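You operate a simulated robot arm through the tools that you are given. There is no shell and no other tool. Be economical: measure what you need, move in short steps, check, and stop when the job is done.

The job below is to be done with a simulated two-armed robot. You get a single attempt, and the scene is never put back.

TASK
Put the red swivel on the top of the green table away on the shelf under the steel bench. Put the yellow float on the top of the green table away on the shelf of the low stand. Take the yellow shuttle and leave it on the top of the steel bench. Pick up the full reel from the third shelf from the bottom of the yellow rack with one hand, pass it to the other hand and put it on the second shelf from the bottom of the yellow rack. Put one of the floats from the top of the white table on top of the black disc there. Fetch the lifting beam and set it on the top of the teal bench. Take the red folded net and put it in the low tray. Any order will do. Set down upright: yellow float, float.

The check looks at the end state, three seconds after you hand in, the way a careful person would. Anything else that was tipped, shoved, dropped, spilled or broken makes it a failure.

THE ROBOT
Two 7-joint arms with three-finger grippers on one trunk, on a base that drives. Base frame: it is fixed to the floor where the robot stands at the start and does not move with it; the origin is under the middle of the robot, x ahead of it, y to its left, z up; the surface under the hand at the start is at about z = 0.8. Lengths are in m, angles in rad, forces in N, time in s.
The left shoulder is at the start at [0.03, 0.124, 1.033], the right one opposite. With the tool pointing down near the work surface each hand reaches from about 0.1 to 0.78 m from the robot's upright axis, wherever it stands, measured 20 degrees to its own side. Places, roughly: disc (10x10x3 cm) [-0.7, -2.5, 0.8]; float (6x6x7 cm) [-0.8, -2, 0.8]; full reel (5x19x19 cm) [-0.7, 0.9, 1.1]; lifting beam (9x52x25 cm) [2.2, -3.1, 0.9]; low tray (54x34x5 cm) [-0.5, -1.9, 0.8]; red folded net (17x11x10 cm) [2.3, -3.2, 1.6]; red swivel (6x13x3 cm) [0.5, 0, 0.8]; second shelf of the yellow rack [-0.8, 0.9, 0.6]; shelf of the low stand [4.7, 0.6, 0.2]; shelf under the steel bench [-0.6, 3.8, 0.2]; top of the steel bench [-0.6, 3.8, 0.9]; top of the teal bench [4.4, -1.5, 0.8]; yellow float (6x6x7 cm) [0.5, -0.2, 0.8]; yellow shuttle (15x2x4 cm) [0.7, -0.4, 0.8]. Payload 2.2 kg a hand.
The tool frame of a hand sits at the grasp point between the pads (the TCP): z along the fingers, y along the line on which they close. The tips reach 0.028 m beyond it. Largest opening 0.102 m; the body of the gripper starts 0.071 m behind the TCP.
Orientation is told as [roll, pitch, yaw] about the base's x, y, z axes, in that order, counted from this pose: with the fingers straight down and closing along the base's y, the tool's x points along the base's -x, its y along +y and its z along -z.

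THE INTERFACE
- The arms move only by the tool apply_moves. It takes "left_moves", "right_moves" or both (then of equal length, played together; a hand with none holds still); each is a list of rows, each a list of 7 numbers: the turn, a rotation vector about the tool's x, y, z in rad, then the shift along the tool's x, y, z in m, then the opening, from 0 (shut) to 1 (fully open). In form: [[rx, ry, rz, x, y, z, gripper], ...]. A call has 1 to 10 rows; each row shifts and turns the commanded pose from where the row before left it, along the tool's axes as they then stand. Rows are played at 5 a second. More than 0.05 m and 0.15 rad between two rows, or a gripper value outside its range, and nothing of the call is played. A pose out of reach is approached as far as the arm can. The call stops where the force on the tool passes 40 N (or 10 N more than at its start, if that is more) or the arm is blocked; 0.2 s more then pass. Each finger halts on what it meets, pressing with about 38 N; the grip force reading is that of the motor and also rises with nothing between the fingers. The clock runs only during rows and for 0.2 s after the last one: add rows that do not move to give the fingers time. The reply holds the time, the measured pose of the TCP, the force on the tool along the base axes, the opening and the grip force, in the units named above and with some noise, with the torque about the TCP (base axes, N m) and any sound that the robot's microphone picked up.
- Cameras (640 x 400 px; columns grow to the right, rows downward): "scene" is now at [0.0228, 0.0234, 1.7241]; the picture's right is [0.41, -0.91, 0.00], its down [-0.85, -0.38, -0.36] and it looks along [0.33, 0.15, -0.93] (base axes); focal length 214 px, centre (320, 200). "left" rides on the left gripper at [0.072, 0.038, -0.086] in its tool frame; the picture's right is [-0.46, 0.89, 0.00], its down [-0.60, -0.32, -0.73] and it looks along [-0.65, -0.34, 0.68] (tool axes); focal length 256 px, centre (320, 200). "right" rides on the right gripper at [0.069, 0.044, -0.086] in its tool frame; the picture's right is [-0.53, 0.85, 0.00], its down [-0.58, -0.36, -0.73] and it looks along [-0.62, -0.39, 0.68] (tool axes); focal length 256 px, centre (320, 200). There is no depth. A picture from a camera that has moved, and an enlarged one, comes with that camera's place and axes in the base frame and with its lens.
- capture(camera): a new picture of that camera. The clock stands still meanwhile.
- slide_trunk(by): slides the trunk up (or, below 0, down) by that many m; the arms and the scene camera ride with it, the base frame stays. It gives what a move gives, with no picture.
- base_move(legs): drives the robot by 1 to 6 legs, each [ahead, left, turn to the left] in m, m and rad, along the robot's own axes; the way and the turn of a leg run together, so that a leg with both is an arc; at most 1.5 m and 3.142 rad a leg. The arms and the cameras ride along, it lands a little off, and it stops where it bumps. It gives what a move gives.
- head_to(pan, tilt): turns the head with the scene camera to pan (to the left, within 2.496 rad either way) and tilt (down, from -0.506 to 1.204), counted from straight ahead of the robot. It gives what a move gives.
- zoom(camera, box): a new picture of the part [left, top, right, bottom] of that camera's present view, enlarged. The clock stands still meanwhile.
- finish_job(): hands the job in; it is judged then, once.

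Go step by step. Nothing tells you exact positions but the pictures and the camera data: compare them with the known pose of the tool, close in by small moves and look again before you grip or let go. The budget is 217 turns and 228 pictures, counting those below and the enlarged ones. Unless the task says otherwise, let go and move clear before handing in, and close with one line.

The tools are called after ">>>" by a JSON object that holds its "fn" and its "kwargs". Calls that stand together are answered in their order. apply_moves: Moves the arms, as the interface text tells. Its arguments: {"type":"object","properties":{"left_moves":{"type":"array"},"right_moves":{"type":"array"}},"required":[]} The other tools are called the same way: slide_trunk (by) slides the trunk up or down; base_move (legs) drives the base; head_to (pan, tilt) turns the head that bears the scene camera; capture (camera) takes a picture; zoom (camera, box) takes an enlarged picture of a part of a camera's view; finish_job () hands the job in.

At the start:

```text
t: 0.0
left_position: [0.3548, 0.5259, 1.347]
left_tcp_rot: [0.0, 0.001, 0.0]
left_ft_force: [-0.3, -0.4, 0.0]
left_moment: [0.0, 0.01, 0.02]
left_gripper_width: 0.1023
left_finger_force: 0.0
right_position: [0.565, 0.0732, 1.3558]
right_tcp_rot: [-0.001, 0.0, 0.001]
right_ft_force: [0.2, -0.2, 0.1]
right_moment: [0.0, -0.01, 0.0]
right_gripper_width: 0.1018
right_finger_force: 0.1
trunk travel left (down, up): [-0.275, 0.265]
robot x, y, heading: [0.0011, 0.0037, -0.003]
head pan, tilt: [0.421, 1.201]
```

scene: 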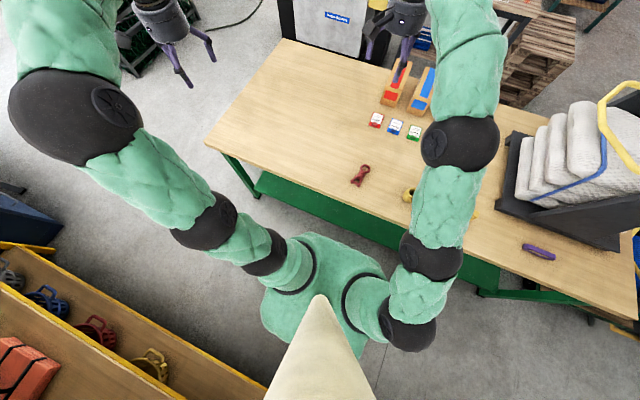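
right: 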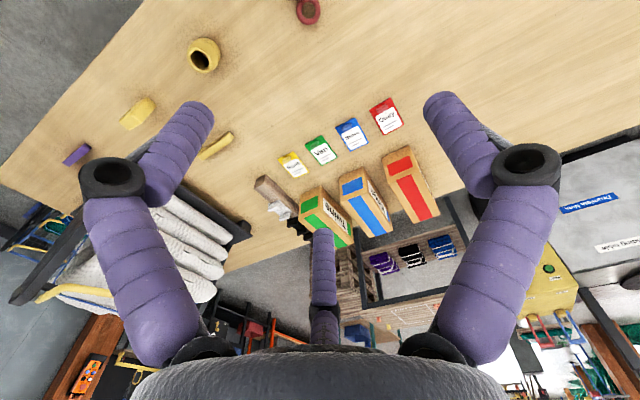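
left: 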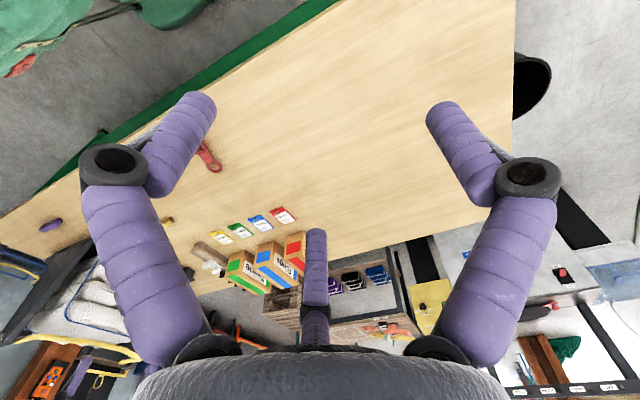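

I see the green table ahead with the red swivel, the yellow float and some shuttle-like things. I'll look closer at the table and around the robot before moving.

>>> {"fn": "zoom", "kwargs": {"camera": "right", "box": [40, 0, 360, 200]}}

>>> {"fn": "head_to", "kwargs": {"pan": -0.5, "tilt": 0.7}}

>>> {"fn": "capture", "kwargs": {"camera": "scene"}}

```text
2.00 times, centred on (200, 100) of right
camera zoom: at [0.4973, 0.1155, 1.4423], right [0.53, 0.85, 0.0], down [0.58, -0.36, 0.73], along [0.62, -0.39, -0.68], focal length 512 px, centre (560, 400)
```

zoom: 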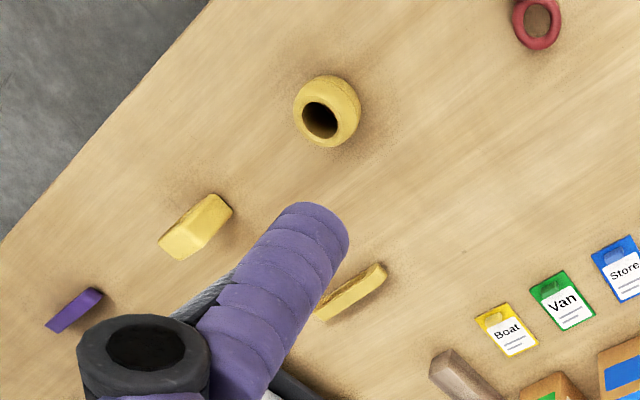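

```text
t: 1.2
left_position: [0.3545, 0.5251, 1.3477]
left_tcp_rot: [-0.001, 0.0, -0.002]
left_ft_force: [0.4, 0.6, -1.2]
left_moment: [0.02, 0.0, 0.0]
left_gripper_width: 0.102
left_finger_force: 0.0
right_position: [0.5657, 0.0738, 1.3561]
right_tcp_rot: [0.0, 0.0, 0.0]
right_ft_force: [-0.3, 0.2, 0.8]
right_moment: [0.02, 0.01, -0.01]
right_gripper_width: 0.102
right_finger_force: 0.0
trunk travel left (down, up): [-0.275, 0.265]
robot x, y, heading: [-0.0009, -0.0025, -0.001]
head pan, tilt: [-0.499, 0.7]
```

```text
223 pictures are left
camera scene: at [0.0464, -0.0401, 1.76], right [-0.48, -0.88, 0.0], down [-0.57, 0.31, -0.76], along [0.67, -0.37, -0.64], focal length 214 px, centre (320, 200)
```

scene: 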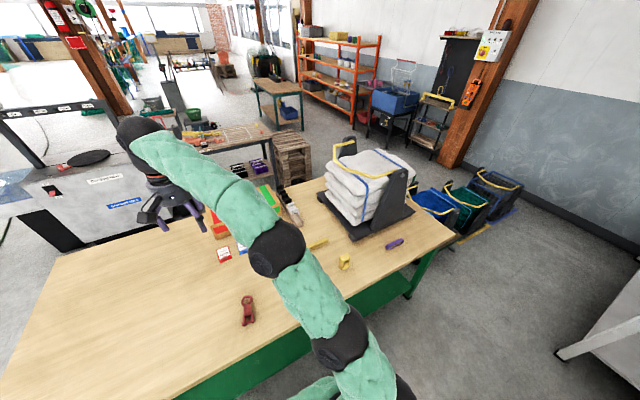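

The yellow float stands at about (0.526,-0.20), the yellow shuttle at about (0.70,-0.38), and the red swivel at about (0.54,0.05). Next I survey the rest of the room.

>>> {"fn": "head_to", "kwargs": {"pan": -0.9, "tilt": 0.35}}

>>> {"fn": "capture", "kwargs": {"camera": "scene"}}

>>> {"fn": "head_to", "kwargs": {"pan": -2.2, "tilt": 0.45}}

>>> {"fn": "capture", "kwargs": {"camera": "scene"}}

>>> {"fn": "head_to", "kwargs": {"pan": 2.3, "tilt": 0.45}}

>>> {"fn": "capture", "kwargs": {"camera": "scene"}}

>>> {"fn": "head_to", "kwargs": {"pan": 1.2, "tilt": 0.45}}

>>> {"fn": "capture", "kwargs": {"camera": "scene"}}

>>> {"fn": "head_to", "kwargs": {"pan": 0.2, "tilt": 0.45}}

>>> {"fn": "capture", "kwargs": {"camera": "scene"}}

```text
t: 2.1
left_position: [0.3551, 0.5267, 1.3471]
left_tcp_rot: [0.0, 0.0, 0.001]
left_ft_force: [0.1, 0.4, -0.6]
left_moment: [0.0, 0.0, -0.03]
left_gripper_width: 0.102
left_finger_force: 0.1
right_position: [0.5653, 0.0722, 1.3571]
right_tcp_rot: [0.0, 0.0, 0.0]
right_ft_force: [-1.2, 0.5, -0.4]
right_moment: [-0.01, 0.0, 0.0]
right_gripper_width: 0.1017
right_finger_force: 0.0
trunk travel left (down, up): [-0.275, 0.265]
robot x, y, heading: [0.0007, 0.0011, -0.004]
head pan, tilt: [-0.901, 0.351]
```

```text
222 pictures are left
camera scene: at [0.0297, -0.0724, 1.7914], right [-0.78, -0.62, 0.0], down [-0.21, 0.27, -0.94], along [0.58, -0.74, -0.34], focal length 214 px, centre (320, 200)
```

scene: 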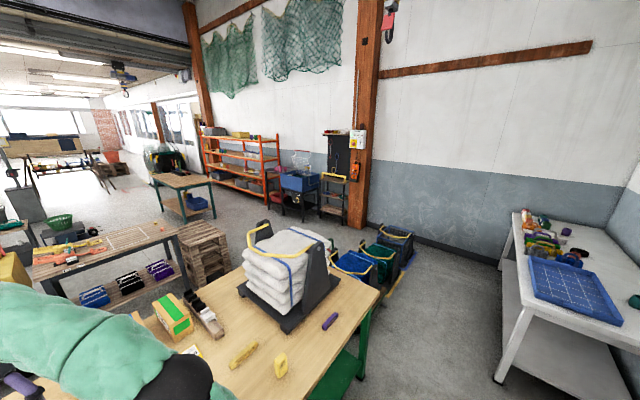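

```text
t: 3.5
left_position: [0.3541, 0.5263, 1.3483]
left_tcp_rot: [0.0, -0.001, -0.001]
left_ft_force: [-0.8, 0.1, -0.3]
left_moment: [-0.03, 0.02, 0.01]
left_gripper_width: 0.1022
left_finger_force: 0.0
right_position: [0.565, 0.0721, 1.3555]
right_tcp_rot: [0.001, -0.001, -0.001]
right_ft_force: [0.9, -0.2, -0.8]
right_moment: [-0.03, -0.01, 0.01]
right_gripper_width: 0.1019
right_finger_force: 0.0
trunk travel left (down, up): [-0.275, 0.265]
robot x, y, heading: [-0.0008, -0.0008, 0.002]
head pan, tilt: [-2.201, 0.45]
```

```text
221 pictures are left
camera scene: at [-0.0823, -0.0738, 1.7823], right [-0.81, 0.59, 0.0], down [0.26, 0.35, -0.9], along [-0.53, -0.73, -0.43], focal length 214 px, centre (320, 200)
```

scene: 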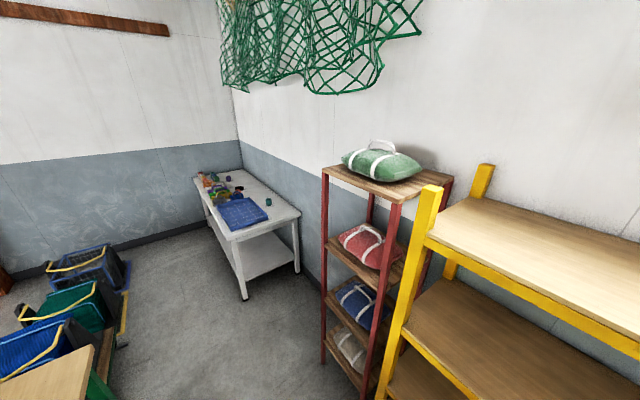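

```text
t: 7.2
left_position: [0.3534, 0.5262, 1.3478]
left_tcp_rot: [0.0, 0.0, 0.001]
left_ft_force: [-0.5, 0.0, -0.2]
left_moment: [0.02, 0.01, -0.03]
left_gripper_width: 0.1019
left_finger_force: 0.0
right_position: [0.5658, 0.0728, 1.3564]
right_tcp_rot: [0.0, 0.0, 0.001]
right_ft_force: [0.2, 0.4, 0.2]
right_moment: [-0.01, 0.0, 0.02]
right_gripper_width: 0.1021
right_finger_force: 0.1
trunk travel left (down, up): [-0.275, 0.265]
robot x, y, heading: [-0.0001, 0.0037, -0.002]
head pan, tilt: [2.3, 0.45]
```

```text
220 pictures are left
camera scene: at [-0.0894, 0.069, 1.7822], right [0.75, 0.67, 0.0], down [0.29, -0.32, -0.9], along [-0.6, 0.67, -0.44], focal length 214 px, centre (320, 200)
```

scene: 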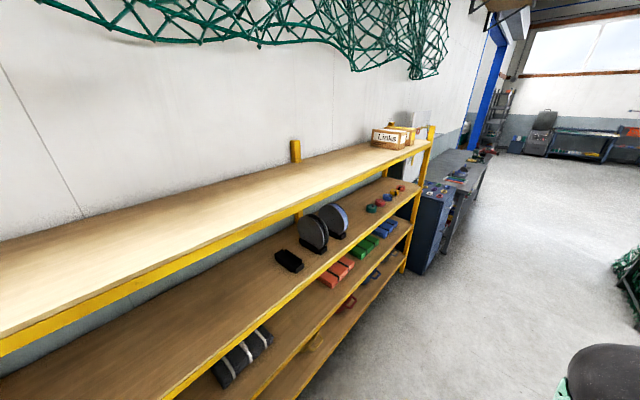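

```text
t: 8.5
left_position: [0.3545, 0.5255, 1.3469]
left_tcp_rot: [0.001, -0.001, 0.001]
left_ft_force: [0.0, 0.2, -0.4]
left_moment: [-0.01, 0.0, 0.01]
left_gripper_width: 0.1021
left_finger_force: 0.0
right_position: [0.5652, 0.0714, 1.3567]
right_tcp_rot: [0.0, 0.001, 0.001]
right_ft_force: [-0.2, -0.1, -0.3]
right_moment: [0.0, 0.02, 0.01]
right_gripper_width: 0.102
right_finger_force: 0.0
trunk travel left (down, up): [-0.275, 0.265]
robot x, y, heading: [-0.0016, 0.0039, -0.002]
head pan, tilt: [1.201, 0.45]
```

```text
219 pictures are left
camera scene: at [0.005, 0.0862, 1.7822], right [0.93, -0.36, 0.0], down [-0.16, -0.41, -0.9], along [0.32, 0.84, -0.44], focal length 214 px, centre (320, 200)
```

scene: 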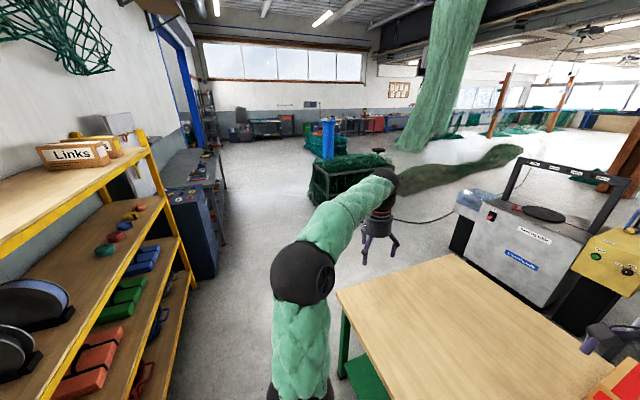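

```text
t: 9.8
left_position: [0.3531, 0.5253, 1.3481]
left_tcp_rot: [-0.001, 0.001, 0.001]
left_ft_force: [0.5, 0.7, 0.9]
left_moment: [0.02, -0.02, 0.0]
left_gripper_width: 0.102
left_finger_force: 0.0
right_position: [0.565, 0.0725, 1.3556]
right_tcp_rot: [0.0, 0.0, -0.001]
right_ft_force: [-0.6, 0.0, 0.3]
right_moment: [0.0, 0.0, 0.01]
right_gripper_width: 0.1021
right_finger_force: 0.0
trunk travel left (down, up): [-0.275, 0.265]
robot x, y, heading: [-0.0037, -0.0019, 0.0]
head pan, tilt: [0.201, 0.45]
```

```text
218 pictures are left
camera scene: at [0.0619, 0.0189, 1.7822], right [0.2, -0.98, 0.0], down [-0.43, -0.09, -0.9], along [0.88, 0.18, -0.44], focal length 214 px, centre (320, 200)
```

scene: 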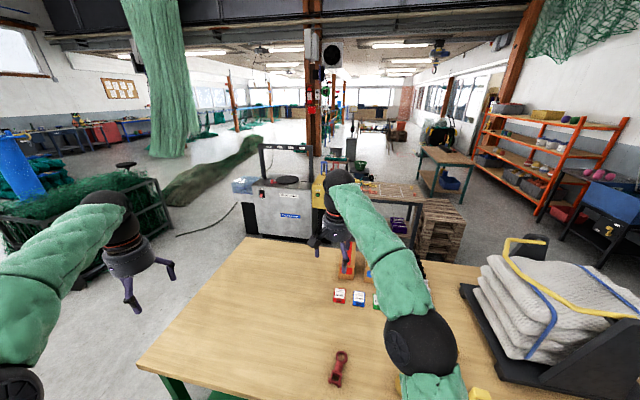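

The room is clear. I plan to take the swivel in the left hand and the shuttle in the right, both to the steel bench. First I shift the base right so both are in comfortable reach.

>>> {"fn": "base_move", "kwargs": {"legs": [[0.02, -0.22, 0]]}}

>>> {"fn": "apply_moves", "kwargs": {"left_moves": [[0, 0, 0, 0, 0, 0, 1], [0, 0, 0, 0, 0, 0, 1], [0, 0, 0, 0, 0, 0, 1], [0, 0, 0, 0, 0, 0, 1], [0, 0, 0, 0, 0, 0, 1], [0, -0.13, 0, 0, -0.04, 0.02, 0.6], [0, -0.13, 0, 0, -0.04, 0.02, 0.6], [0, -0.13, 0, 0, -0.04, 0.02, 0.6], [0, -0.13, 0, 0, -0.04, 0.02, 0.6]], "right_moves": [[0, 0, 0, -0.02, -0.046, 0, 1], [0, 0, 0, -0.02, -0.046, 0, 1], [0, 0, 0, -0.02, -0.046, 0, 1], [0, 0, 0, -0.02, -0.046, 0, 1], [0, 0, 0, -0.02, -0.046, 0, 1], [0, 0, -0.14, 0, 0, 0.045, 0.7], [0, 0, -0.14, 0, 0, 0.045, 0.7], [0, 0, -0.14, 0, 0, 0.045, 0.7], [0, 0, -0.14, 0, 0, 0.045, 0.7]]}}

>>> {"fn": "head_to", "kwargs": {"pan": -0.05, "tilt": 0.95}}

>>> {"fn": "capture", "kwargs": {"camera": "scene"}}

>>> {"fn": "capture", "kwargs": {"camera": "left"}}

>>> {"fn": "capture", "kwargs": {"camera": "right"}}

```text
t: 11.4
left_position: [0.3745, 0.306, 1.3481]
left_tcp_rot: [-0.001, 0.001, 0.0]
left_ft_force: [0.6, -0.4, 0.4]
left_moment: [0.01, -0.02, 0.01]
left_gripper_width: 0.1021
left_finger_force: 0.1
right_position: [0.5861, -0.1467, 1.356]
right_tcp_rot: [0.001, 0.0, 0.001]
right_ft_force: [-0.4, -0.2, 0.4]
right_moment: [0.04, 0.01, -0.03]
right_gripper_width: 0.102
right_finger_force: 0.1
trunk travel left (down, up): [-0.275, 0.265]
robot x, y, heading: [0.0183, -0.2184, -0.003]
head pan, tilt: [0.201, 0.45]
```

```text
refused: row 1 steps farther than a row can; nothing moved
```

```text
t: 12.4
left_position: [0.3741, 0.3063, 1.3477]
left_tcp_rot: [0.001, 0.0, 0.0]
left_ft_force: [-0.8, 0.5, 0.3]
left_moment: [0.03, -0.03, 0.01]
left_gripper_width: 0.1022
left_finger_force: 0.1
right_position: [0.5845, -0.1462, 1.3555]
right_tcp_rot: [0.001, -0.002, 0.001]
right_ft_force: [0.0, -0.1, -0.4]
right_moment: [0.0, 0.01, -0.01]
right_gripper_width: 0.1019
right_finger_force: 0.1
trunk travel left (down, up): [-0.275, 0.265]
robot x, y, heading: [0.0171, -0.2198, 0.002]
head pan, tilt: [-0.051, 0.949]
```

```text
217 pictures are left
camera scene: at [0.0646, -0.2224, 1.7403], right [-0.05, -1.0, 0.0], down [-0.81, 0.04, -0.58], along [0.58, -0.03, -0.81], focal length 214 px, centre (320, 200)
```

scene: 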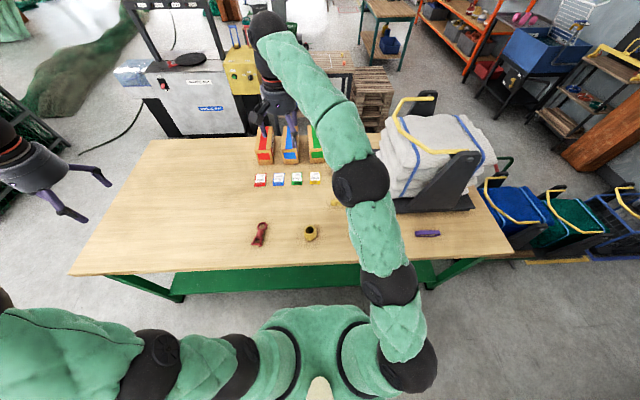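

```text
216 pictures are left
camera left: at [0.3016, 0.3442, 1.4338], right [0.46, 0.89, 0.0], down [0.6, -0.32, 0.73], along [0.65, -0.34, -0.68], focal length 256 px, centre (320, 200)
```

left: 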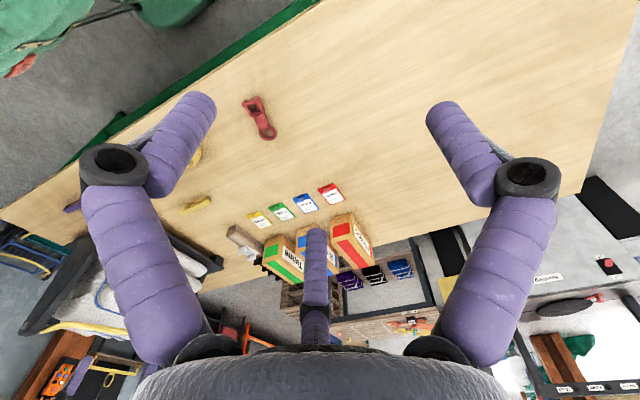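

```text
215 pictures are left
camera right: at [0.5174, -0.1036, 1.4422], right [0.53, 0.85, 0.0], down [0.58, -0.36, 0.73], along [0.62, -0.39, -0.68], focal length 256 px, centre (320, 200)
```

right: 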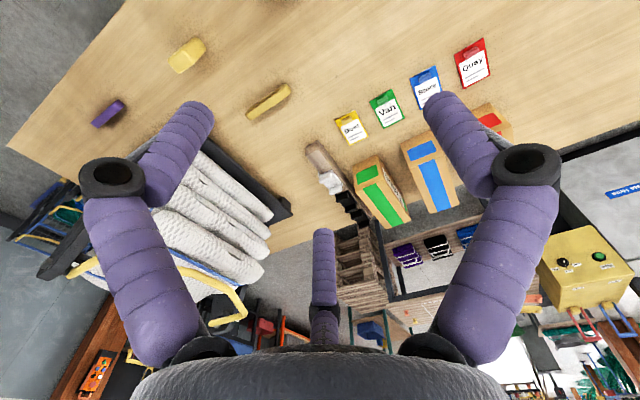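

Both objects are confirmed where I computed them. Now I bring both hands above them, with smaller row steps.

>>> {"fn": "apply_moves", "kwargs": {"left_moves": [[0, 0, 0, 0, 0, 0, 1], [0, 0, 0, 0, 0, 0, 1], [0, 0, 0, 0, 0, 0, 1], [0, 0, 0, 0, -0.03, 0.03, 1], [0, 0, 0, 0, -0.03, 0.03, 1], [0, 0, 0, 0, -0.03, 0.03, 0.6], [0, 0, 0, 0, -0.03, 0.03, 0.6], [0, 0, 0, 0, -0.04, 0.02, 0.6], [0, 0, 0, 0, -0.04, 0.02, 0.6], [0, 0, 0, 0, -0.04, 0.02, 0.6]], "right_moves": [[0, 0, 0, -0.02, -0.038, 0, 1], [0, 0, 0, -0.02, -0.038, 0, 1], [0, 0, 0, -0.02, -0.038, 0, 1], [0, 0, 0, -0.02, -0.038, 0, 1], [0, 0, 0, -0.02, -0.038, 0, 1], [0, 0, 0, -0.02, -0.038, 0, 1], [0, 0, -0.14, 0, 0, 0.045, 0.7], [0, 0, -0.14, 0, 0, 0.045, 0.7], [0, 0, -0.14, 0, 0, 0.045, 0.7], [0, 0, -0.14, 0, 0, 0.045, 0.7]]}}

>>> {"fn": "apply_moves", "kwargs": {"left_moves": [[0, -0.13, 0, 0, 0, 0.03, 0.7], [0, -0.13, 0, 0, 0, 0.03, 0.7], [0, -0.13, 0, 0, 0, 0.03, 0.7], [0, -0.13, 0, 0, 0, 0.03, 0.7], [0, -0.13, 0, 0, 0, 0.02, 0.7], [0, -0.135, 0, 0, 0, 0.0, 0.7], [0, 0, 0, 0, 0, 0, 0.7]], "right_moves": [[0, 0, -0.145, 0, 0, 0.04, 0.7], [0, 0, -0.145, 0, 0, 0.04, 0.7], [0, 0, -0.145, 0, 0, 0.04, 0.7], [0, 0, -0.145, 0, 0, 0.04, 0.7], [0, 0, -0.145, 0, 0, 0.04, 0.7], [0, 0, -0.145, 0, 0, 0.03, 0.7], [0, 0, -0.14, 0, 0, 0.03, 0.7]]}}

>>> {"fn": "capture", "kwargs": {"camera": "left"}}

>>> {"fn": "capture", "kwargs": {"camera": "right"}}

```text
t: 14.6
left_position: [0.3758, 0.0659, 1.1674]
left_tcp_rot: [0.0, 0.0, -0.001]
left_ft_force: [-0.6, 0.0, 0.5]
left_moment: [0.01, 0.01, 0.03]
left_gripper_width: 0.0614
left_finger_force: 0.0
right_position: [0.6699, -0.3582, 1.1562]
right_tcp_rot: [0.001, -0.001, 0.562]
right_ft_force: [1.0, 0.2, 0.6]
right_moment: [0.02, 0.05, 0.01]
right_gripper_width: 0.0713
right_finger_force: 0.0
right hand out of reach, approached as far as the arm can: row 4, 5, 6
trunk travel left (down, up): [-0.275, 0.265]
robot x, y, heading: [0.0224, -0.2192, 0.002]
head pan, tilt: [-0.051, 0.949]
```

```text
t: 16.2
left_position: [0.4081, 0.0665, 1.0336]
left_tcp_rot: [-0.001, -0.787, 0.0]
left_ft_force: [0.2, 0.4, 0.5]
left_moment: [0.0, 0.0, -0.02]
left_gripper_width: 0.0714
left_finger_force: 0.1
right_position: [0.6697, -0.3577, 0.8951]
right_tcp_rot: [0.002, -0.001, 1.573]
right_ft_force: [-0.3, 0.2, 0.4]
right_moment: [0.02, 0.03, 0.02]
right_gripper_width: 0.0714
right_finger_force: 0.0
trunk travel left (down, up): [-0.275, 0.265]
robot x, y, heading: [0.0234, -0.2204, 0.004]
head pan, tilt: [-0.051, 0.949]
```

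```text
214 pictures are left
camera left: at [0.2952, 0.104, 1.0428], right [0.33, 0.89, 0.33], down [-0.09, -0.32, 0.94], along [0.94, -0.34, -0.02], focal length 256 px, centre (320, 200)
```

left: 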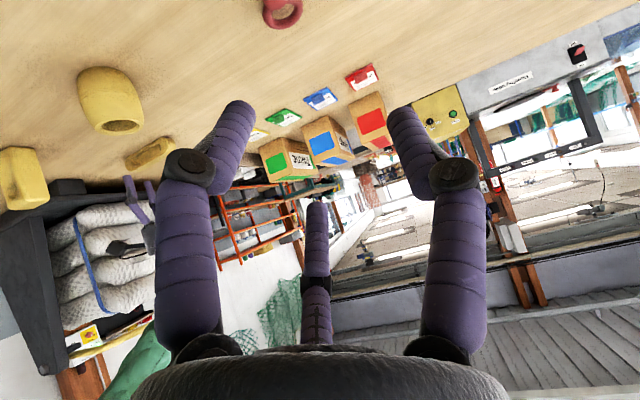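

```text
213 pictures are left
camera right: at [0.6264, -0.4272, 0.9813], right [-0.85, 0.53, 0.0], down [0.36, 0.58, 0.73], along [0.39, 0.62, -0.68], focal length 256 px, centre (320, 200)
```

right: 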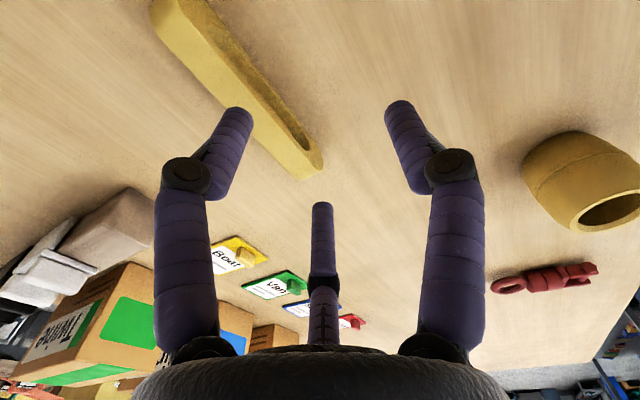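

The left hand sits tilted 45° above the swivel and the right hand above the shuttle, about 4 cm short. I'll correct the right hand and close in with both.

>>> {"fn": "apply_moves", "kwargs": {"left_moves": [[0, 0, 0, 0.013, -0.0066, 0.04, 0.85], [0, 0, 0, 0.013, -0.0066, 0.04, 0.85], [0, 0, 0, 0.013, -0.0066, 0.04, 0.85], [0, 0, 0, 0.013, -0.0066, 0.04, 0.85]], "right_moves": [[0, 0, 0, 0.006, -0.018, 0, 0.7], [0, 0, 0, 0.006, -0.018, 0, 0.7], [0, 0, 0, 0, 0, 0.02, 0.7], [0, 0, 0, 0, 0, 0.0, 0.7]]}}

>>> {"fn": "capture", "kwargs": {"camera": "right"}}

>>> {"fn": "capture", "kwargs": {"camera": "left"}}

>>> {"fn": "zoom", "kwargs": {"camera": "scene", "box": [180, 140, 500, 340]}}

```text
t: 17.2
left_position: [0.4843, 0.0402, 0.8835]
left_tcp_rot: [0.001, -0.786, 0.001]
left_ft_force: [0.6, 0.7, 0.5]
left_moment: [-0.02, 0.05, -0.01]
left_gripper_width: 0.0865
left_finger_force: 0.0
right_position: [0.7043, -0.369, 0.875]
right_tcp_rot: [0.002, 0.001, 1.57]
right_ft_force: [-0.7, -0.2, 0.8]
right_moment: [-0.01, 0.05, -0.02]
right_gripper_width: 0.0715
right_finger_force: 0.0
trunk travel left (down, up): [-0.275, 0.265]
robot x, y, heading: [0.0237, -0.2206, -0.001]
head pan, tilt: [-0.051, 0.949]
```

```text
212 pictures are left
camera right: at [0.6629, -0.4388, 0.962], right [-0.85, 0.53, 0.0], down [0.37, 0.58, 0.73], along [0.39, 0.62, -0.68], focal length 256 px, centre (320, 200)
```

right: 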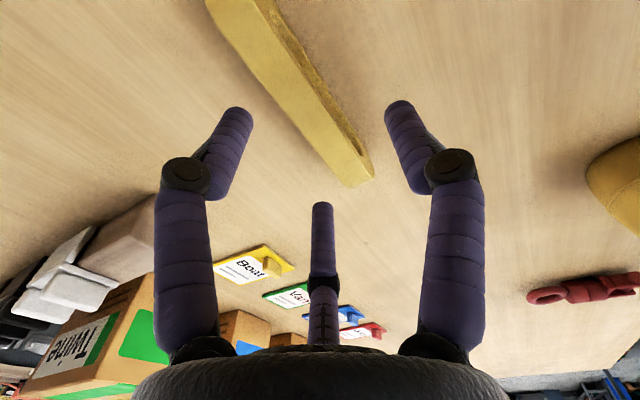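

```text
211 pictures are left
camera left: at [0.3718, 0.0781, 0.8931], right [0.33, 0.89, 0.33], down [-0.09, -0.32, 0.94], along [0.94, -0.34, -0.02], focal length 256 px, centre (320, 200)
```

left: 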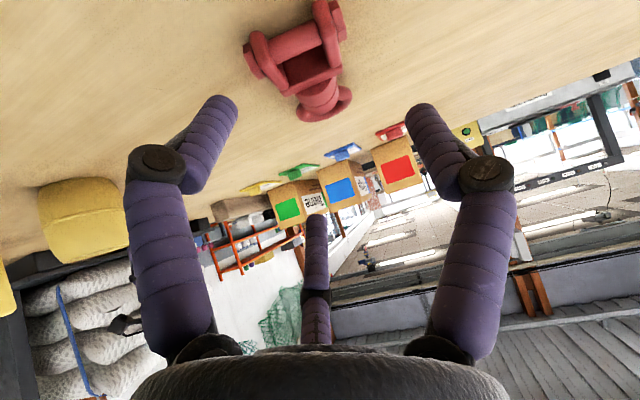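

```text
2.00 times, centred on (340, 240) of scene
camera zoom: at [0.0659, -0.2217, 1.7402], right [-0.05, -1.0, 0.0], down [-0.81, 0.04, -0.58], along [0.58, -0.03, -0.81], focal length 429 px, centre (280, 120)
```

zoom: 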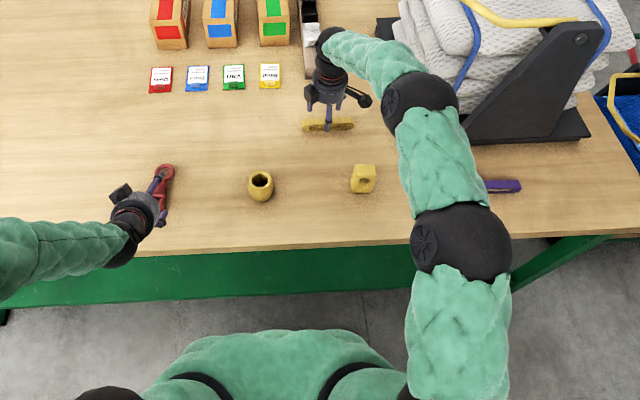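

Shuttle is centred between the right fingers. I zoom on the swivel to choose the grip point.

>>> {"fn": "zoom", "kwargs": {"camera": "left", "box": [220, 0, 420, 125]}}

>>> {"fn": "zoom", "kwargs": {"camera": "scene", "box": [210, 200, 310, 262]}}

>>> {"fn": "apply_moves", "kwargs": {"right_moves": [[0, 0, 0, 0, 0, 0.021, 0.7], [0, 0, 0, 0, 0, 0.021, 0.7], [0, 0, 0, 0, 0, 0, 0.3], [0, 0, 0, 0, 0, 0, 0], [0, 0, 0, 0, 0, 0, 0], [0, 0, 0, 0, 0, 0, 0]]}}

```text
3.20 times, centred on (320, 62) of left
camera zoom: at [0.3718, 0.0781, 0.8931], right [0.33, 0.89, 0.33], down [-0.09, -0.32, 0.94], along [0.94, -0.34, -0.02], focal length 819 px, centre (320, 640)
```

zoom: 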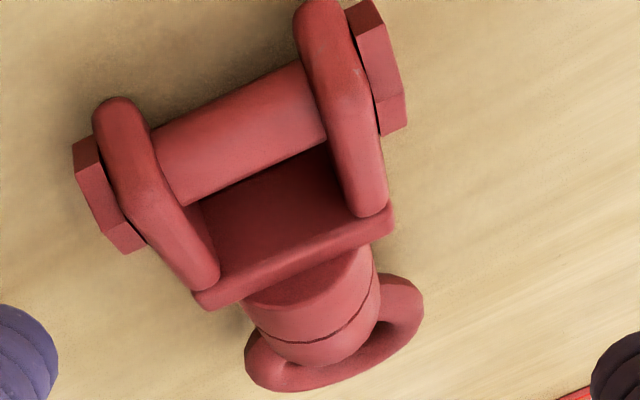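

```text
6.40 times, centred on (260, 231) of scene
camera zoom: at [0.0659, -0.2217, 1.7402], right [-0.05, -1.0, 0.0], down [-0.81, 0.04, -0.58], along [0.58, -0.03, -0.81], focal length 1373 px, centre (704, 2)
```

zoom: 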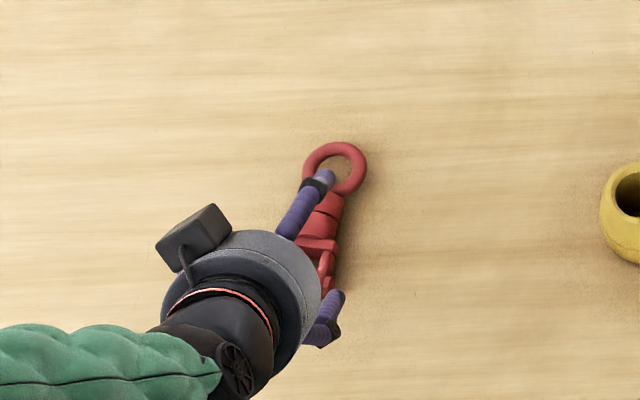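

```text
t: 18.6
left_position: [0.4832, 0.0404, 0.8843]
left_tcp_rot: [-0.001, -0.785, -0.001]
left_ft_force: [-0.5, 0.8, -0.3]
left_moment: [0.01, 0.02, -0.01]
left_gripper_width: 0.0871
left_finger_force: 0.0
right_position: [0.7042, -0.3699, 0.8345]
right_tcp_rot: [0.0, 0.001, 1.571]
right_ft_force: [0.2, -0.9, 2.1]
right_moment: [-0.02, 0.02, -0.01]
right_gripper_width: 0.0292
right_finger_force: 37.8
trunk travel left (down, up): [-0.275, 0.265]
robot x, y, heading: [0.0219, -0.2216, -0.0]
head pan, tilt: [-0.051, 0.949]
```

Shuttle gripped. The swivel's barrel is at about (0.548,0.039) and its axis is yawed about -0.2, so I align the left hand and go in.

>>> {"fn": "apply_moves", "kwargs": {"left_moves": [[0.071, 0, 0.071, 0, 0, 0, 0.85], [0.071, 0, 0.071, 0, 0, 0, 0.85], [0, 0, 0, -0.001, 0.006, 0.025, 0.85], [0, 0, 0, -0.002, 0.006, 0.03, 0.85], [0, 0, 0, 0, 0, 0.0, 0.85]], "right_moves": [[0, 0, 0, 0, 0, -0.03, 0], [0, 0, 0, 0, 0, -0.03, 0], [0, 0, 0, 0, 0, -0.03, 0], [0, 0, 0, 0, 0, 0, 0], [0, 0, 0, 0, 0, 0, 0]]}}

>>> {"fn": "capture", "kwargs": {"camera": "left"}}

>>> {"fn": "capture", "kwargs": {"camera": "right"}}

```text
t: 19.8
left_position: [0.5248, 0.0429, 0.8462]
left_tcp_rot: [-0.001, -0.786, -0.2]
left_ft_force: [-2.0, -0.8, 3.3]
left_moment: [-0.08, 0.14, -0.02]
left_gripper_width: 0.0895
left_finger_force: 1.5
right_position: [0.7037, -0.3693, 0.9256]
right_tcp_rot: [0.0, 0.001, 1.571]
right_ft_force: [-0.8, -0.4, -0.6]
right_moment: [-0.03, -0.01, 0.01]
right_gripper_width: 0.0289
right_finger_force: 38.0
trunk travel left (down, up): [-0.275, 0.265]
robot x, y, heading: [0.0183, -0.223, -0.001]
head pan, tilt: [-0.051, 0.949]
```

```text
207 pictures are left
camera left: at [0.4227, 0.1027, 0.8568], right [0.5, 0.8, 0.33], down [-0.15, -0.29, 0.94], along [0.85, -0.52, -0.03], focal length 256 px, centre (320, 200)
```

left: 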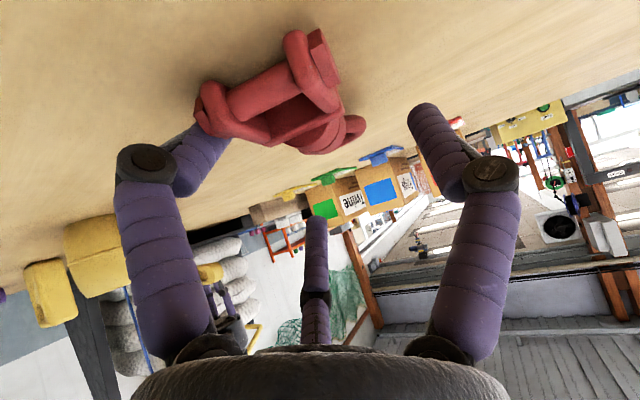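

```text
206 pictures are left
camera right: at [0.6609, -0.439, 1.0117], right [-0.85, 0.53, 0.0], down [0.36, 0.58, 0.73], along [0.39, 0.62, -0.68], focal length 256 px, centre (320, 200)
```

right: 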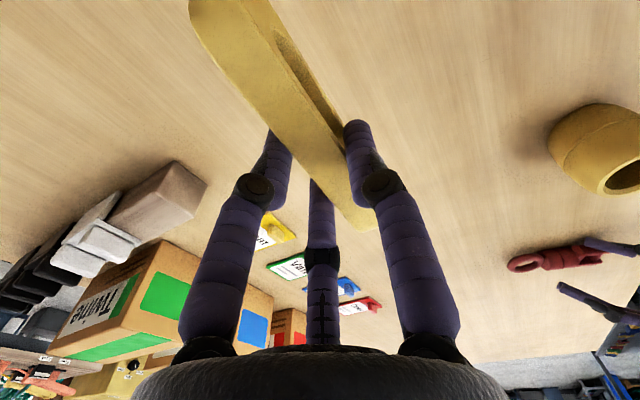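

The −y finger touched the swivel's nut and may have turned it a little. I open fully, back off slightly and look again.

>>> {"fn": "apply_moves", "kwargs": {"left_moves": [[0, 0, 0, 0, 0, -0.03, 1.0], [0, 0, 0, 0, 0, 0.0, 1.0]]}}

>>> {"fn": "zoom", "kwargs": {"camera": "left", "box": [160, 0, 480, 200]}}

>>> {"fn": "zoom", "kwargs": {"camera": "scene", "box": [210, 200, 310, 262]}}

```text
t: 20.4
left_position: [0.5059, 0.0464, 0.8682]
left_tcp_rot: [0.002, -0.783, -0.201]
left_ft_force: [0.9, 1.2, 0.1]
left_moment: [0.01, 0.03, 0.0]
left_gripper_width: 0.1022
left_finger_force: 0.1
right_position: [0.7052, -0.3698, 0.9251]
right_tcp_rot: [0.001, 0.0, 1.57]
right_ft_force: [0.7, -0.3, -0.3]
right_moment: [-0.02, 0.04, 0.0]
right_gripper_width: 0.0287
right_finger_force: 38.2
trunk travel left (down, up): [-0.275, 0.265]
robot x, y, heading: [0.021, -0.2184, 0.002]
head pan, tilt: [-0.051, 0.949]
```

```text
2.00 times, centred on (320, 100) of left
camera zoom: at [0.4033, 0.1068, 0.878], right [0.5, 0.8, 0.33], down [-0.15, -0.29, 0.94], along [0.85, -0.52, -0.03], focal length 512 px, centre (320, 400)
```

zoom: 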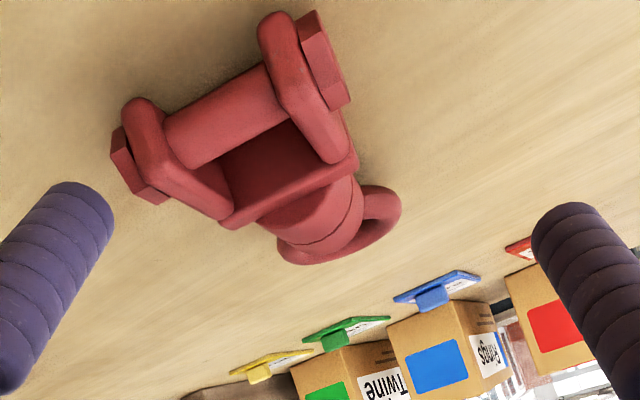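

```text
6.40 times, centred on (260, 231) of scene
camera zoom: at [0.0659, -0.2222, 1.7402], right [-0.05, -1.0, 0.0], down [-0.81, 0.04, -0.58], along [0.58, -0.03, -0.81], focal length 1373 px, centre (704, 2)
```

zoom: 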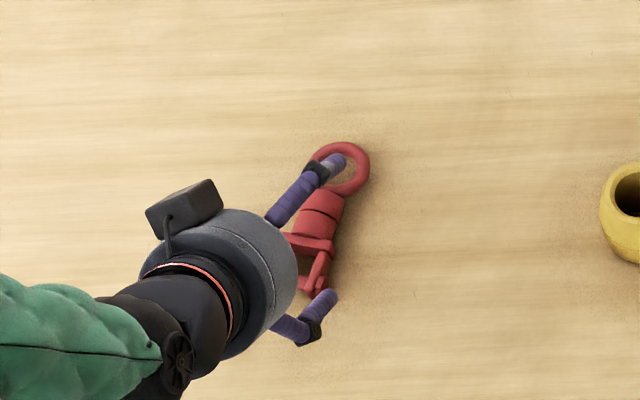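

The swivel axis is at yaw about -0.25 with the barrel at about (0.546,0.040). I go in fully open.

>>> {"fn": "apply_moves", "kwargs": {"left_moves": [[0.035, 0, 0.035, 0, 0.0027, 0.0, 1.0], [0, 0, 0, 0, 0, 0.029, 1.0], [0, 0, 0, 0.001, 0, 0.029, 1.0], [0, 0, 0, 0, 0, 0, 1.0]]}}

>>> {"fn": "capture", "kwargs": {"camera": "left"}}

>>> {"fn": "zoom", "kwargs": {"camera": "scene", "box": [210, 200, 310, 262]}}

```text
t: 21.4
left_position: [0.5474, 0.043, 0.8273]
left_tcp_rot: [0.007, -0.792, -0.253]
left_ft_force: [4.0, -1.5, 5.1]
left_moment: [-0.1, -0.03, 0.08]
left_gripper_width: 0.0992
left_finger_force: 0.0
right_position: [0.7029, -0.3694, 0.9258]
right_tcp_rot: [0.0, -0.001, 1.573]
right_ft_force: [0.5, -0.4, -0.2]
right_moment: [0.01, 0.0, -0.02]
right_gripper_width: 0.0289
right_finger_force: 38.2
trunk travel left (down, up): [-0.275, 0.265]
robot x, y, heading: [0.018, -0.2213, -0.004]
head pan, tilt: [-0.051, 0.949]
```

```text
203 pictures are left
camera left: at [0.4484, 0.106, 0.8371], right [0.53, 0.78, 0.33], down [-0.17, -0.29, 0.94], along [0.83, -0.56, -0.02], focal length 256 px, centre (320, 200)
```

left: 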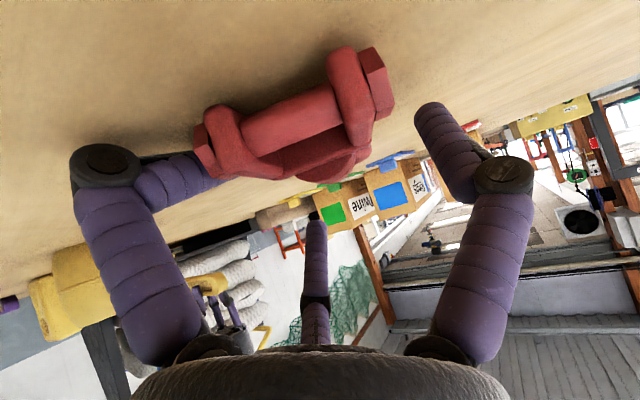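

```text
6.40 times, centred on (260, 231) of scene
camera zoom: at [0.0639, -0.2227, 1.7402], right [-0.05, -1.0, 0.0], down [-0.81, 0.04, -0.58], along [0.58, -0.03, -0.81], focal length 1373 px, centre (704, 2)
```

zoom: 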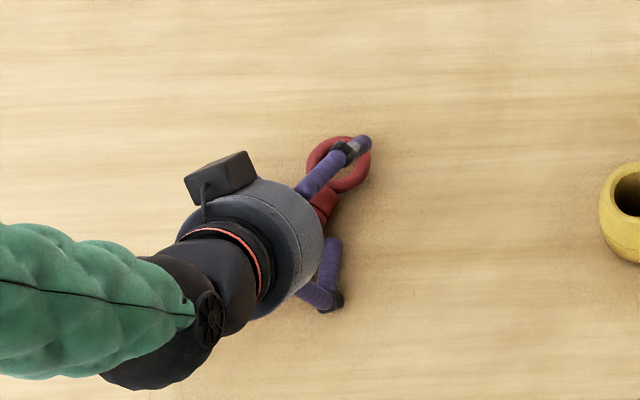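

The finger geometry in the pictures looks odd (contact forces where I expected none). I'll inspect the right gripper closely to understand the finger layout.

>>> {"fn": "zoom", "kwargs": {"camera": "scene", "box": [310, 120, 410, 182]}}

>>> {"fn": "apply_moves", "kwargs": {"left_moves": [[0, 0, 0, 0, 0, -0.03, 1.0], [0, 0, 0, 0, 0, -0.04, 1.0], [0, 0, 0, 0, 0, -0.04, 1.0]]}}

>>> {"fn": "zoom", "kwargs": {"camera": "scene", "box": [190, 200, 310, 275]}}

```text
6.40 times, centred on (360, 151) of scene
camera zoom: at [0.0639, -0.2227, 1.7402], right [-0.05, -1.0, 0.0], down [-0.81, 0.04, -0.58], along [0.58, -0.03, -0.81], focal length 1373 px, centre (64, 514)
```

zoom: 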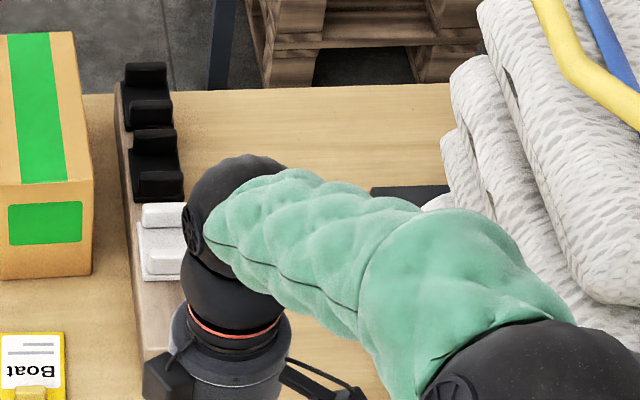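

```text
t: 22.2
left_position: [0.4691, 0.0582, 0.9042]
left_tcp_rot: [0.0, -0.785, -0.252]
left_ft_force: [-0.8, -0.4, 0.4]
left_moment: [-0.02, -0.02, -0.02]
left_gripper_width: 0.1018
left_finger_force: 0.1
right_position: [0.7029, -0.37, 0.9257]
right_tcp_rot: [-0.001, -0.001, 1.571]
right_ft_force: [-1.7, -0.5, -0.1]
right_moment: [0.03, 0.01, 0.0]
right_gripper_width: 0.029
right_finger_force: 38.1
trunk travel left (down, up): [-0.275, 0.265]
robot x, y, heading: [0.0206, -0.2186, 0.001]
head pan, tilt: [-0.051, 0.949]
```

```text
5.33 times, centred on (250, 238) of scene
camera zoom: at [0.0631, -0.2227, 1.7403], right [-0.05, -1.0, 0.0], down [-0.81, 0.04, -0.58], along [0.58, -0.03, -0.81], focal length 1144 px, centre (693, 0)
```

zoom: 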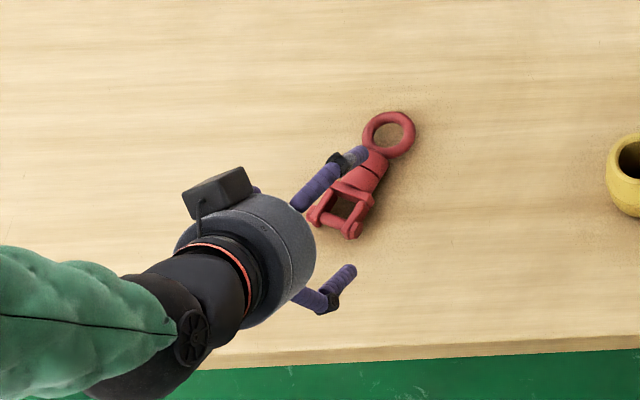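

The pictures show a three-finger centric gripper (one finger at +y, two at −y side, ±60°), and the tilted approach nudged the swivel to yaw ≈ -0.37. I'll set the left hand vertical above its barrel, aligned, and look.

>>> {"fn": "apply_moves", "kwargs": {"left_moves": [[0, 0.131, 0, 0, 0, 0, 1.0], [0, 0.131, 0, 0, 0, 0, 1.0], [0, 0.131, 0, 0, 0, 0, 1.0], [0, 0.131, 0, 0, 0, 0, 1.0], [0, 0.131, 0, 0, 0, 0, 1.0], [0, 0.13, 0, 0, 0, 0, 1.0], [0, 0, 0, -0.0415, 0.0065, -0.013, 0.8], [0, 0, 0, -0.0415, 0.0065, -0.013, 0.8], [0, 0, 0.12, 0, 0, 0, 0.8]]}}

>>> {"fn": "capture", "kwargs": {"camera": "left"}}

```text
t: 24.2
left_position: [0.5518, 0.0515, 0.9294]
left_tcp_rot: [0.001, 0.0, -0.37]
left_ft_force: [0.8, 0.2, -0.6]
left_moment: [0.02, -0.05, 0.06]
left_gripper_width: 0.0816
left_finger_force: 0.0
right_position: [0.7021, -0.3694, 0.9265]
right_tcp_rot: [0.0, 0.001, 1.571]
right_ft_force: [0.0, -0.2, -0.2]
right_moment: [-0.02, 0.02, 0.0]
right_gripper_width: 0.0289
right_finger_force: 38.4
trunk travel left (down, up): [-0.275, 0.265]
robot x, y, heading: [0.0169, -0.2188, 0.006]
head pan, tilt: [-0.051, 0.949]
```

```text
199 pictures are left
camera left: at [0.4988, 0.1131, 1.0162], right [0.75, 0.66, 0.0], down [0.45, -0.51, 0.73], along [0.48, -0.55, -0.68], focal length 256 px, centre (320, 200)
```

left: 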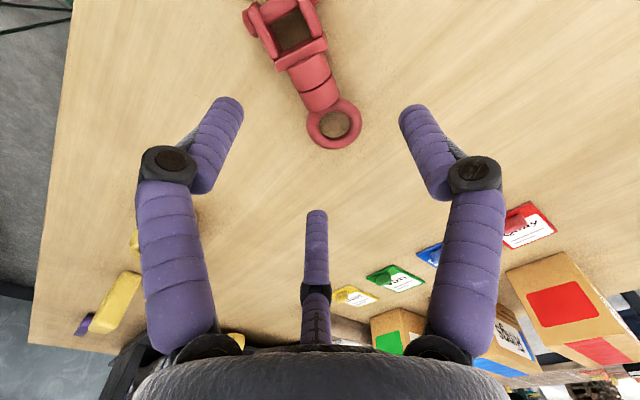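

Alignment is good; barrel just slightly toward the yoke. I descend and close.

>>> {"fn": "apply_moves", "kwargs": {"left_moves": [[0, 0, 0, 0.007, 0, 0.04, 0.8], [0, 0, 0, 0, 0, 0.04, 0.8], [0, 0, 0, 0, 0, 0.016, 0.8], [0, 0, 0, 0, 0, 0, 0.3], [0, 0, 0, 0, 0, 0, 0], [0, 0, 0, 0, 0, 0, 0]]}}

>>> {"fn": "capture", "kwargs": {"camera": "left"}}

```text
t: 25.1
left_position: [0.5465, 0.0544, 0.8462]
left_tcp_rot: [0.009, -0.003, -0.364]
left_ft_force: [-12.6, -8.8, 57.4]
left_moment: [-0.2, 2.42, 0.26]
left_gripper_width: 0.0609
left_finger_force: 22.5
right_position: [0.7008, -0.3718, 0.927]
right_tcp_rot: [-0.002, -0.001, 1.57]
right_ft_force: [-0.3, -0.4, -0.4]
right_moment: [-0.03, 0.02, 0.0]
right_gripper_width: 0.029
right_finger_force: 38.2
trunk travel left (down, up): [-0.275, 0.265]
robot x, y, heading: [0.0213, -0.2189, -0.001]
head pan, tilt: [-0.051, 0.949]
stopped in row 4 (left hand): the force on the tool passed its limit at 51 N (the readings are from after the stop); the commanded pose is now the measured one
```

```text
198 pictures are left
camera left: at [0.4929, 0.1151, 0.9306], right [0.75, 0.66, 0.01], down [0.45, -0.52, 0.73], along [0.49, -0.54, -0.68], focal length 256 px, centre (320, 200)
```

left: 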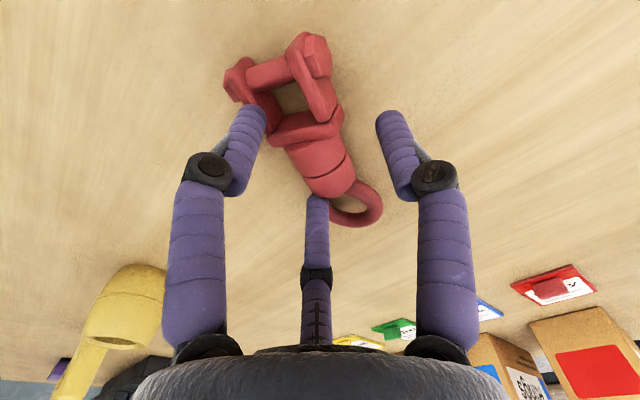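

A −y finger landed on the swivel's yoke. I open, rise, and will rotate the hand so that one finger goes into the ring and the other two straddle the barrel.

>>> {"fn": "apply_moves", "kwargs": {"left_moves": [[0, 0, 0, 0, 0, -0.01, 1], [0, 0, 0, 0, 0, -0.04, 1], [0, 0, 0, 0, 0, -0.04, 1], [0, 0, -0.131, 0, 0, 0, 1], [0, 0, -0.131, 0, 0, 0, 1], [0, 0, -0.131, 0, 0, 0, 1], [0, 0, -0.131, 0, 0, 0, 1]]}}

>>> {"fn": "capture", "kwargs": {"camera": "left"}}

```text
t: 26.7
left_position: [0.5471, 0.0534, 0.9273]
left_tcp_rot: [0.002, 0.002, 0.159]
left_ft_force: [-0.1, 0.5, -0.3]
left_moment: [0.0, -0.02, -0.03]
left_gripper_width: 0.1019
left_finger_force: 0.0
right_position: [0.7038, -0.3698, 0.9256]
right_tcp_rot: [-0.001, 0.001, 1.572]
right_ft_force: [0.8, 0.8, -0.5]
right_moment: [-0.01, -0.04, -0.01]
right_gripper_width: 0.029
right_finger_force: 38.2
trunk travel left (down, up): [-0.275, 0.265]
robot x, y, heading: [0.0203, -0.2199, -0.002]
head pan, tilt: [-0.051, 0.949]
```

```text
197 pictures are left
camera left: at [0.4699, 0.0803, 1.013], right [0.32, 0.95, 0.0], down [0.65, -0.22, 0.73], along [0.69, -0.23, -0.69], focal length 256 px, centre (320, 200)
```

left: 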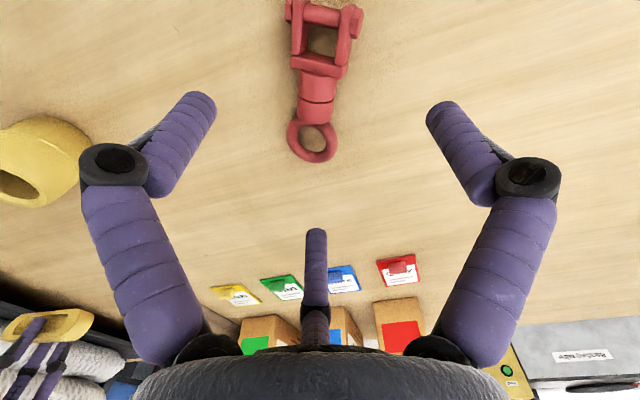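

The swivel now lies along the hand's symmetry line. The safest grip is all three fingers around the outside of the ring at about (0.592,0.033); I move over it, descend and close.

>>> {"fn": "apply_moves", "kwargs": {"left_moves": [[0, 0, 0, -0.0407, -0.0271, 0, 1], [0, 0, 0, 0, 0, 0.045, 1], [0, 0, 0, 0, 0, 0.042, 1], [0, 0, 0, 0, 0, 0.007, 1], [0, 0, 0, 0, 0, 0, 1]]}}

>>> {"fn": "capture", "kwargs": {"camera": "left"}}

```text
t: 27.9
left_position: [0.5911, 0.0331, 0.8312]
left_tcp_rot: [0.001, 0.0, 0.155]
left_ft_force: [-0.2, -0.6, -0.3]
left_moment: [-0.02, 0.04, -0.02]
left_gripper_width: 0.1022
left_finger_force: 0.1
right_position: [0.7041, -0.3693, 0.9251]
right_tcp_rot: [0.001, 0.0, 1.572]
right_ft_force: [0.1, 0.1, 0.2]
right_moment: [-0.01, 0.03, 0.01]
right_gripper_width: 0.0287
right_finger_force: 37.8
trunk travel left (down, up): [-0.275, 0.265]
robot x, y, heading: [0.0186, -0.2201, -0.003]
head pan, tilt: [-0.051, 0.949]
```

```text
196 pictures are left
camera left: at [0.5142, 0.0596, 0.9178], right [0.32, 0.95, 0.0], down [0.65, -0.22, 0.73], along [0.69, -0.23, -0.69], focal length 256 px, centre (320, 200)
```

left: 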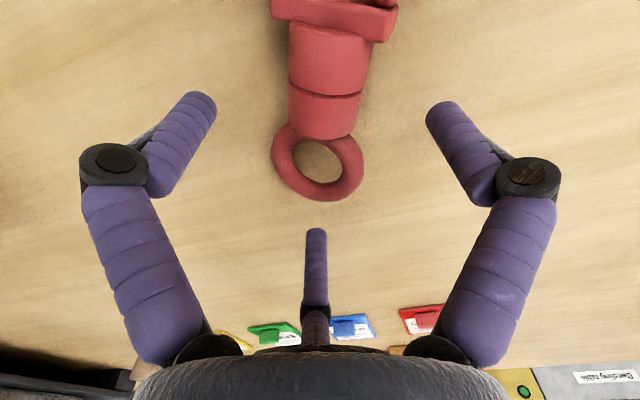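

All three fingers surround the ring with no contact. Closing.

>>> {"fn": "apply_moves", "kwargs": {"left_moves": [[0, 0, 0, 0, 0, 0, 0.7], [0, 0, 0, 0, 0, 0, 0.4], [0, 0, 0, 0, 0, 0, 0], [0, 0, 0, 0, 0, 0, 0], [0, 0, 0, 0, 0, 0, 0]]}}

>>> {"fn": "apply_moves", "kwargs": {"left_moves": [[0, 0, 0, 0, 0, -0.03, 0], [0, 0, 0, 0, 0, -0.04, 0], [0, 0, 0, 0, 0, -0.04, 0], [0, 0, 0, 0, 0, 0, 0]]}}

>>> {"fn": "capture", "kwargs": {"camera": "left"}}

```text
t: 29.1
left_position: [0.5921, 0.0327, 0.8306]
left_tcp_rot: [0.003, 0.004, 0.156]
left_ft_force: [1.6, -0.8, 1.8]
left_moment: [-0.02, -0.09, -0.01]
left_gripper_width: 0.0429
left_finger_force: 37.8
right_position: [0.7035, -0.3689, 0.9252]
right_tcp_rot: [0.002, 0.0, 1.569]
right_ft_force: [-0.1, -0.3, -0.5]
right_moment: [-0.02, 0.0, -0.01]
right_gripper_width: 0.0288
right_finger_force: 38.3
trunk travel left (down, up): [-0.275, 0.265]
robot x, y, heading: [0.0207, -0.2218, -0.0]
head pan, tilt: [-0.051, 0.949]
```

```text
t: 30.1
left_position: [0.592, 0.0343, 0.9414]
left_tcp_rot: [0.0, 0.006, 0.155]
left_ft_force: [0.4, 0.1, -4.6]
left_moment: [-0.06, -0.17, -0.02]
left_gripper_width: 0.0432
left_finger_force: 38.0
right_position: [0.7053, -0.3689, 0.9242]
right_tcp_rot: [0.003, -0.001, 1.573]
right_ft_force: [0.6, 0.0, -0.7]
right_moment: [0.01, 0.0, 0.01]
right_gripper_width: 0.0289
right_finger_force: 37.9
trunk travel left (down, up): [-0.275, 0.265]
robot x, y, heading: [0.0195, -0.2239, 0.001]
head pan, tilt: [-0.051, 0.949]
```

```text
195 pictures are left
camera left: at [0.515, 0.0605, 1.0285], right [0.32, 0.95, 0.0], down [0.65, -0.22, 0.73], along [0.69, -0.23, -0.69], focal length 256 px, centre (320, 200)
```

left: 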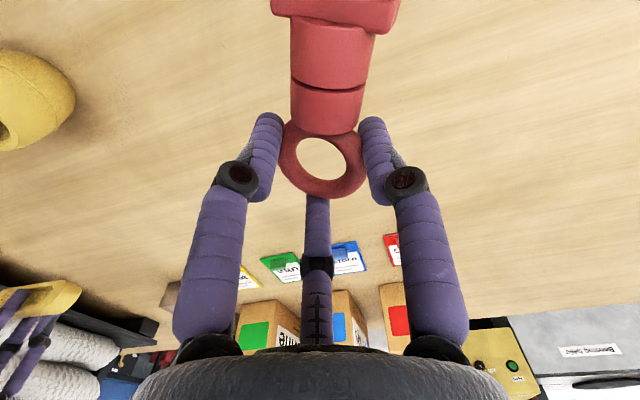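

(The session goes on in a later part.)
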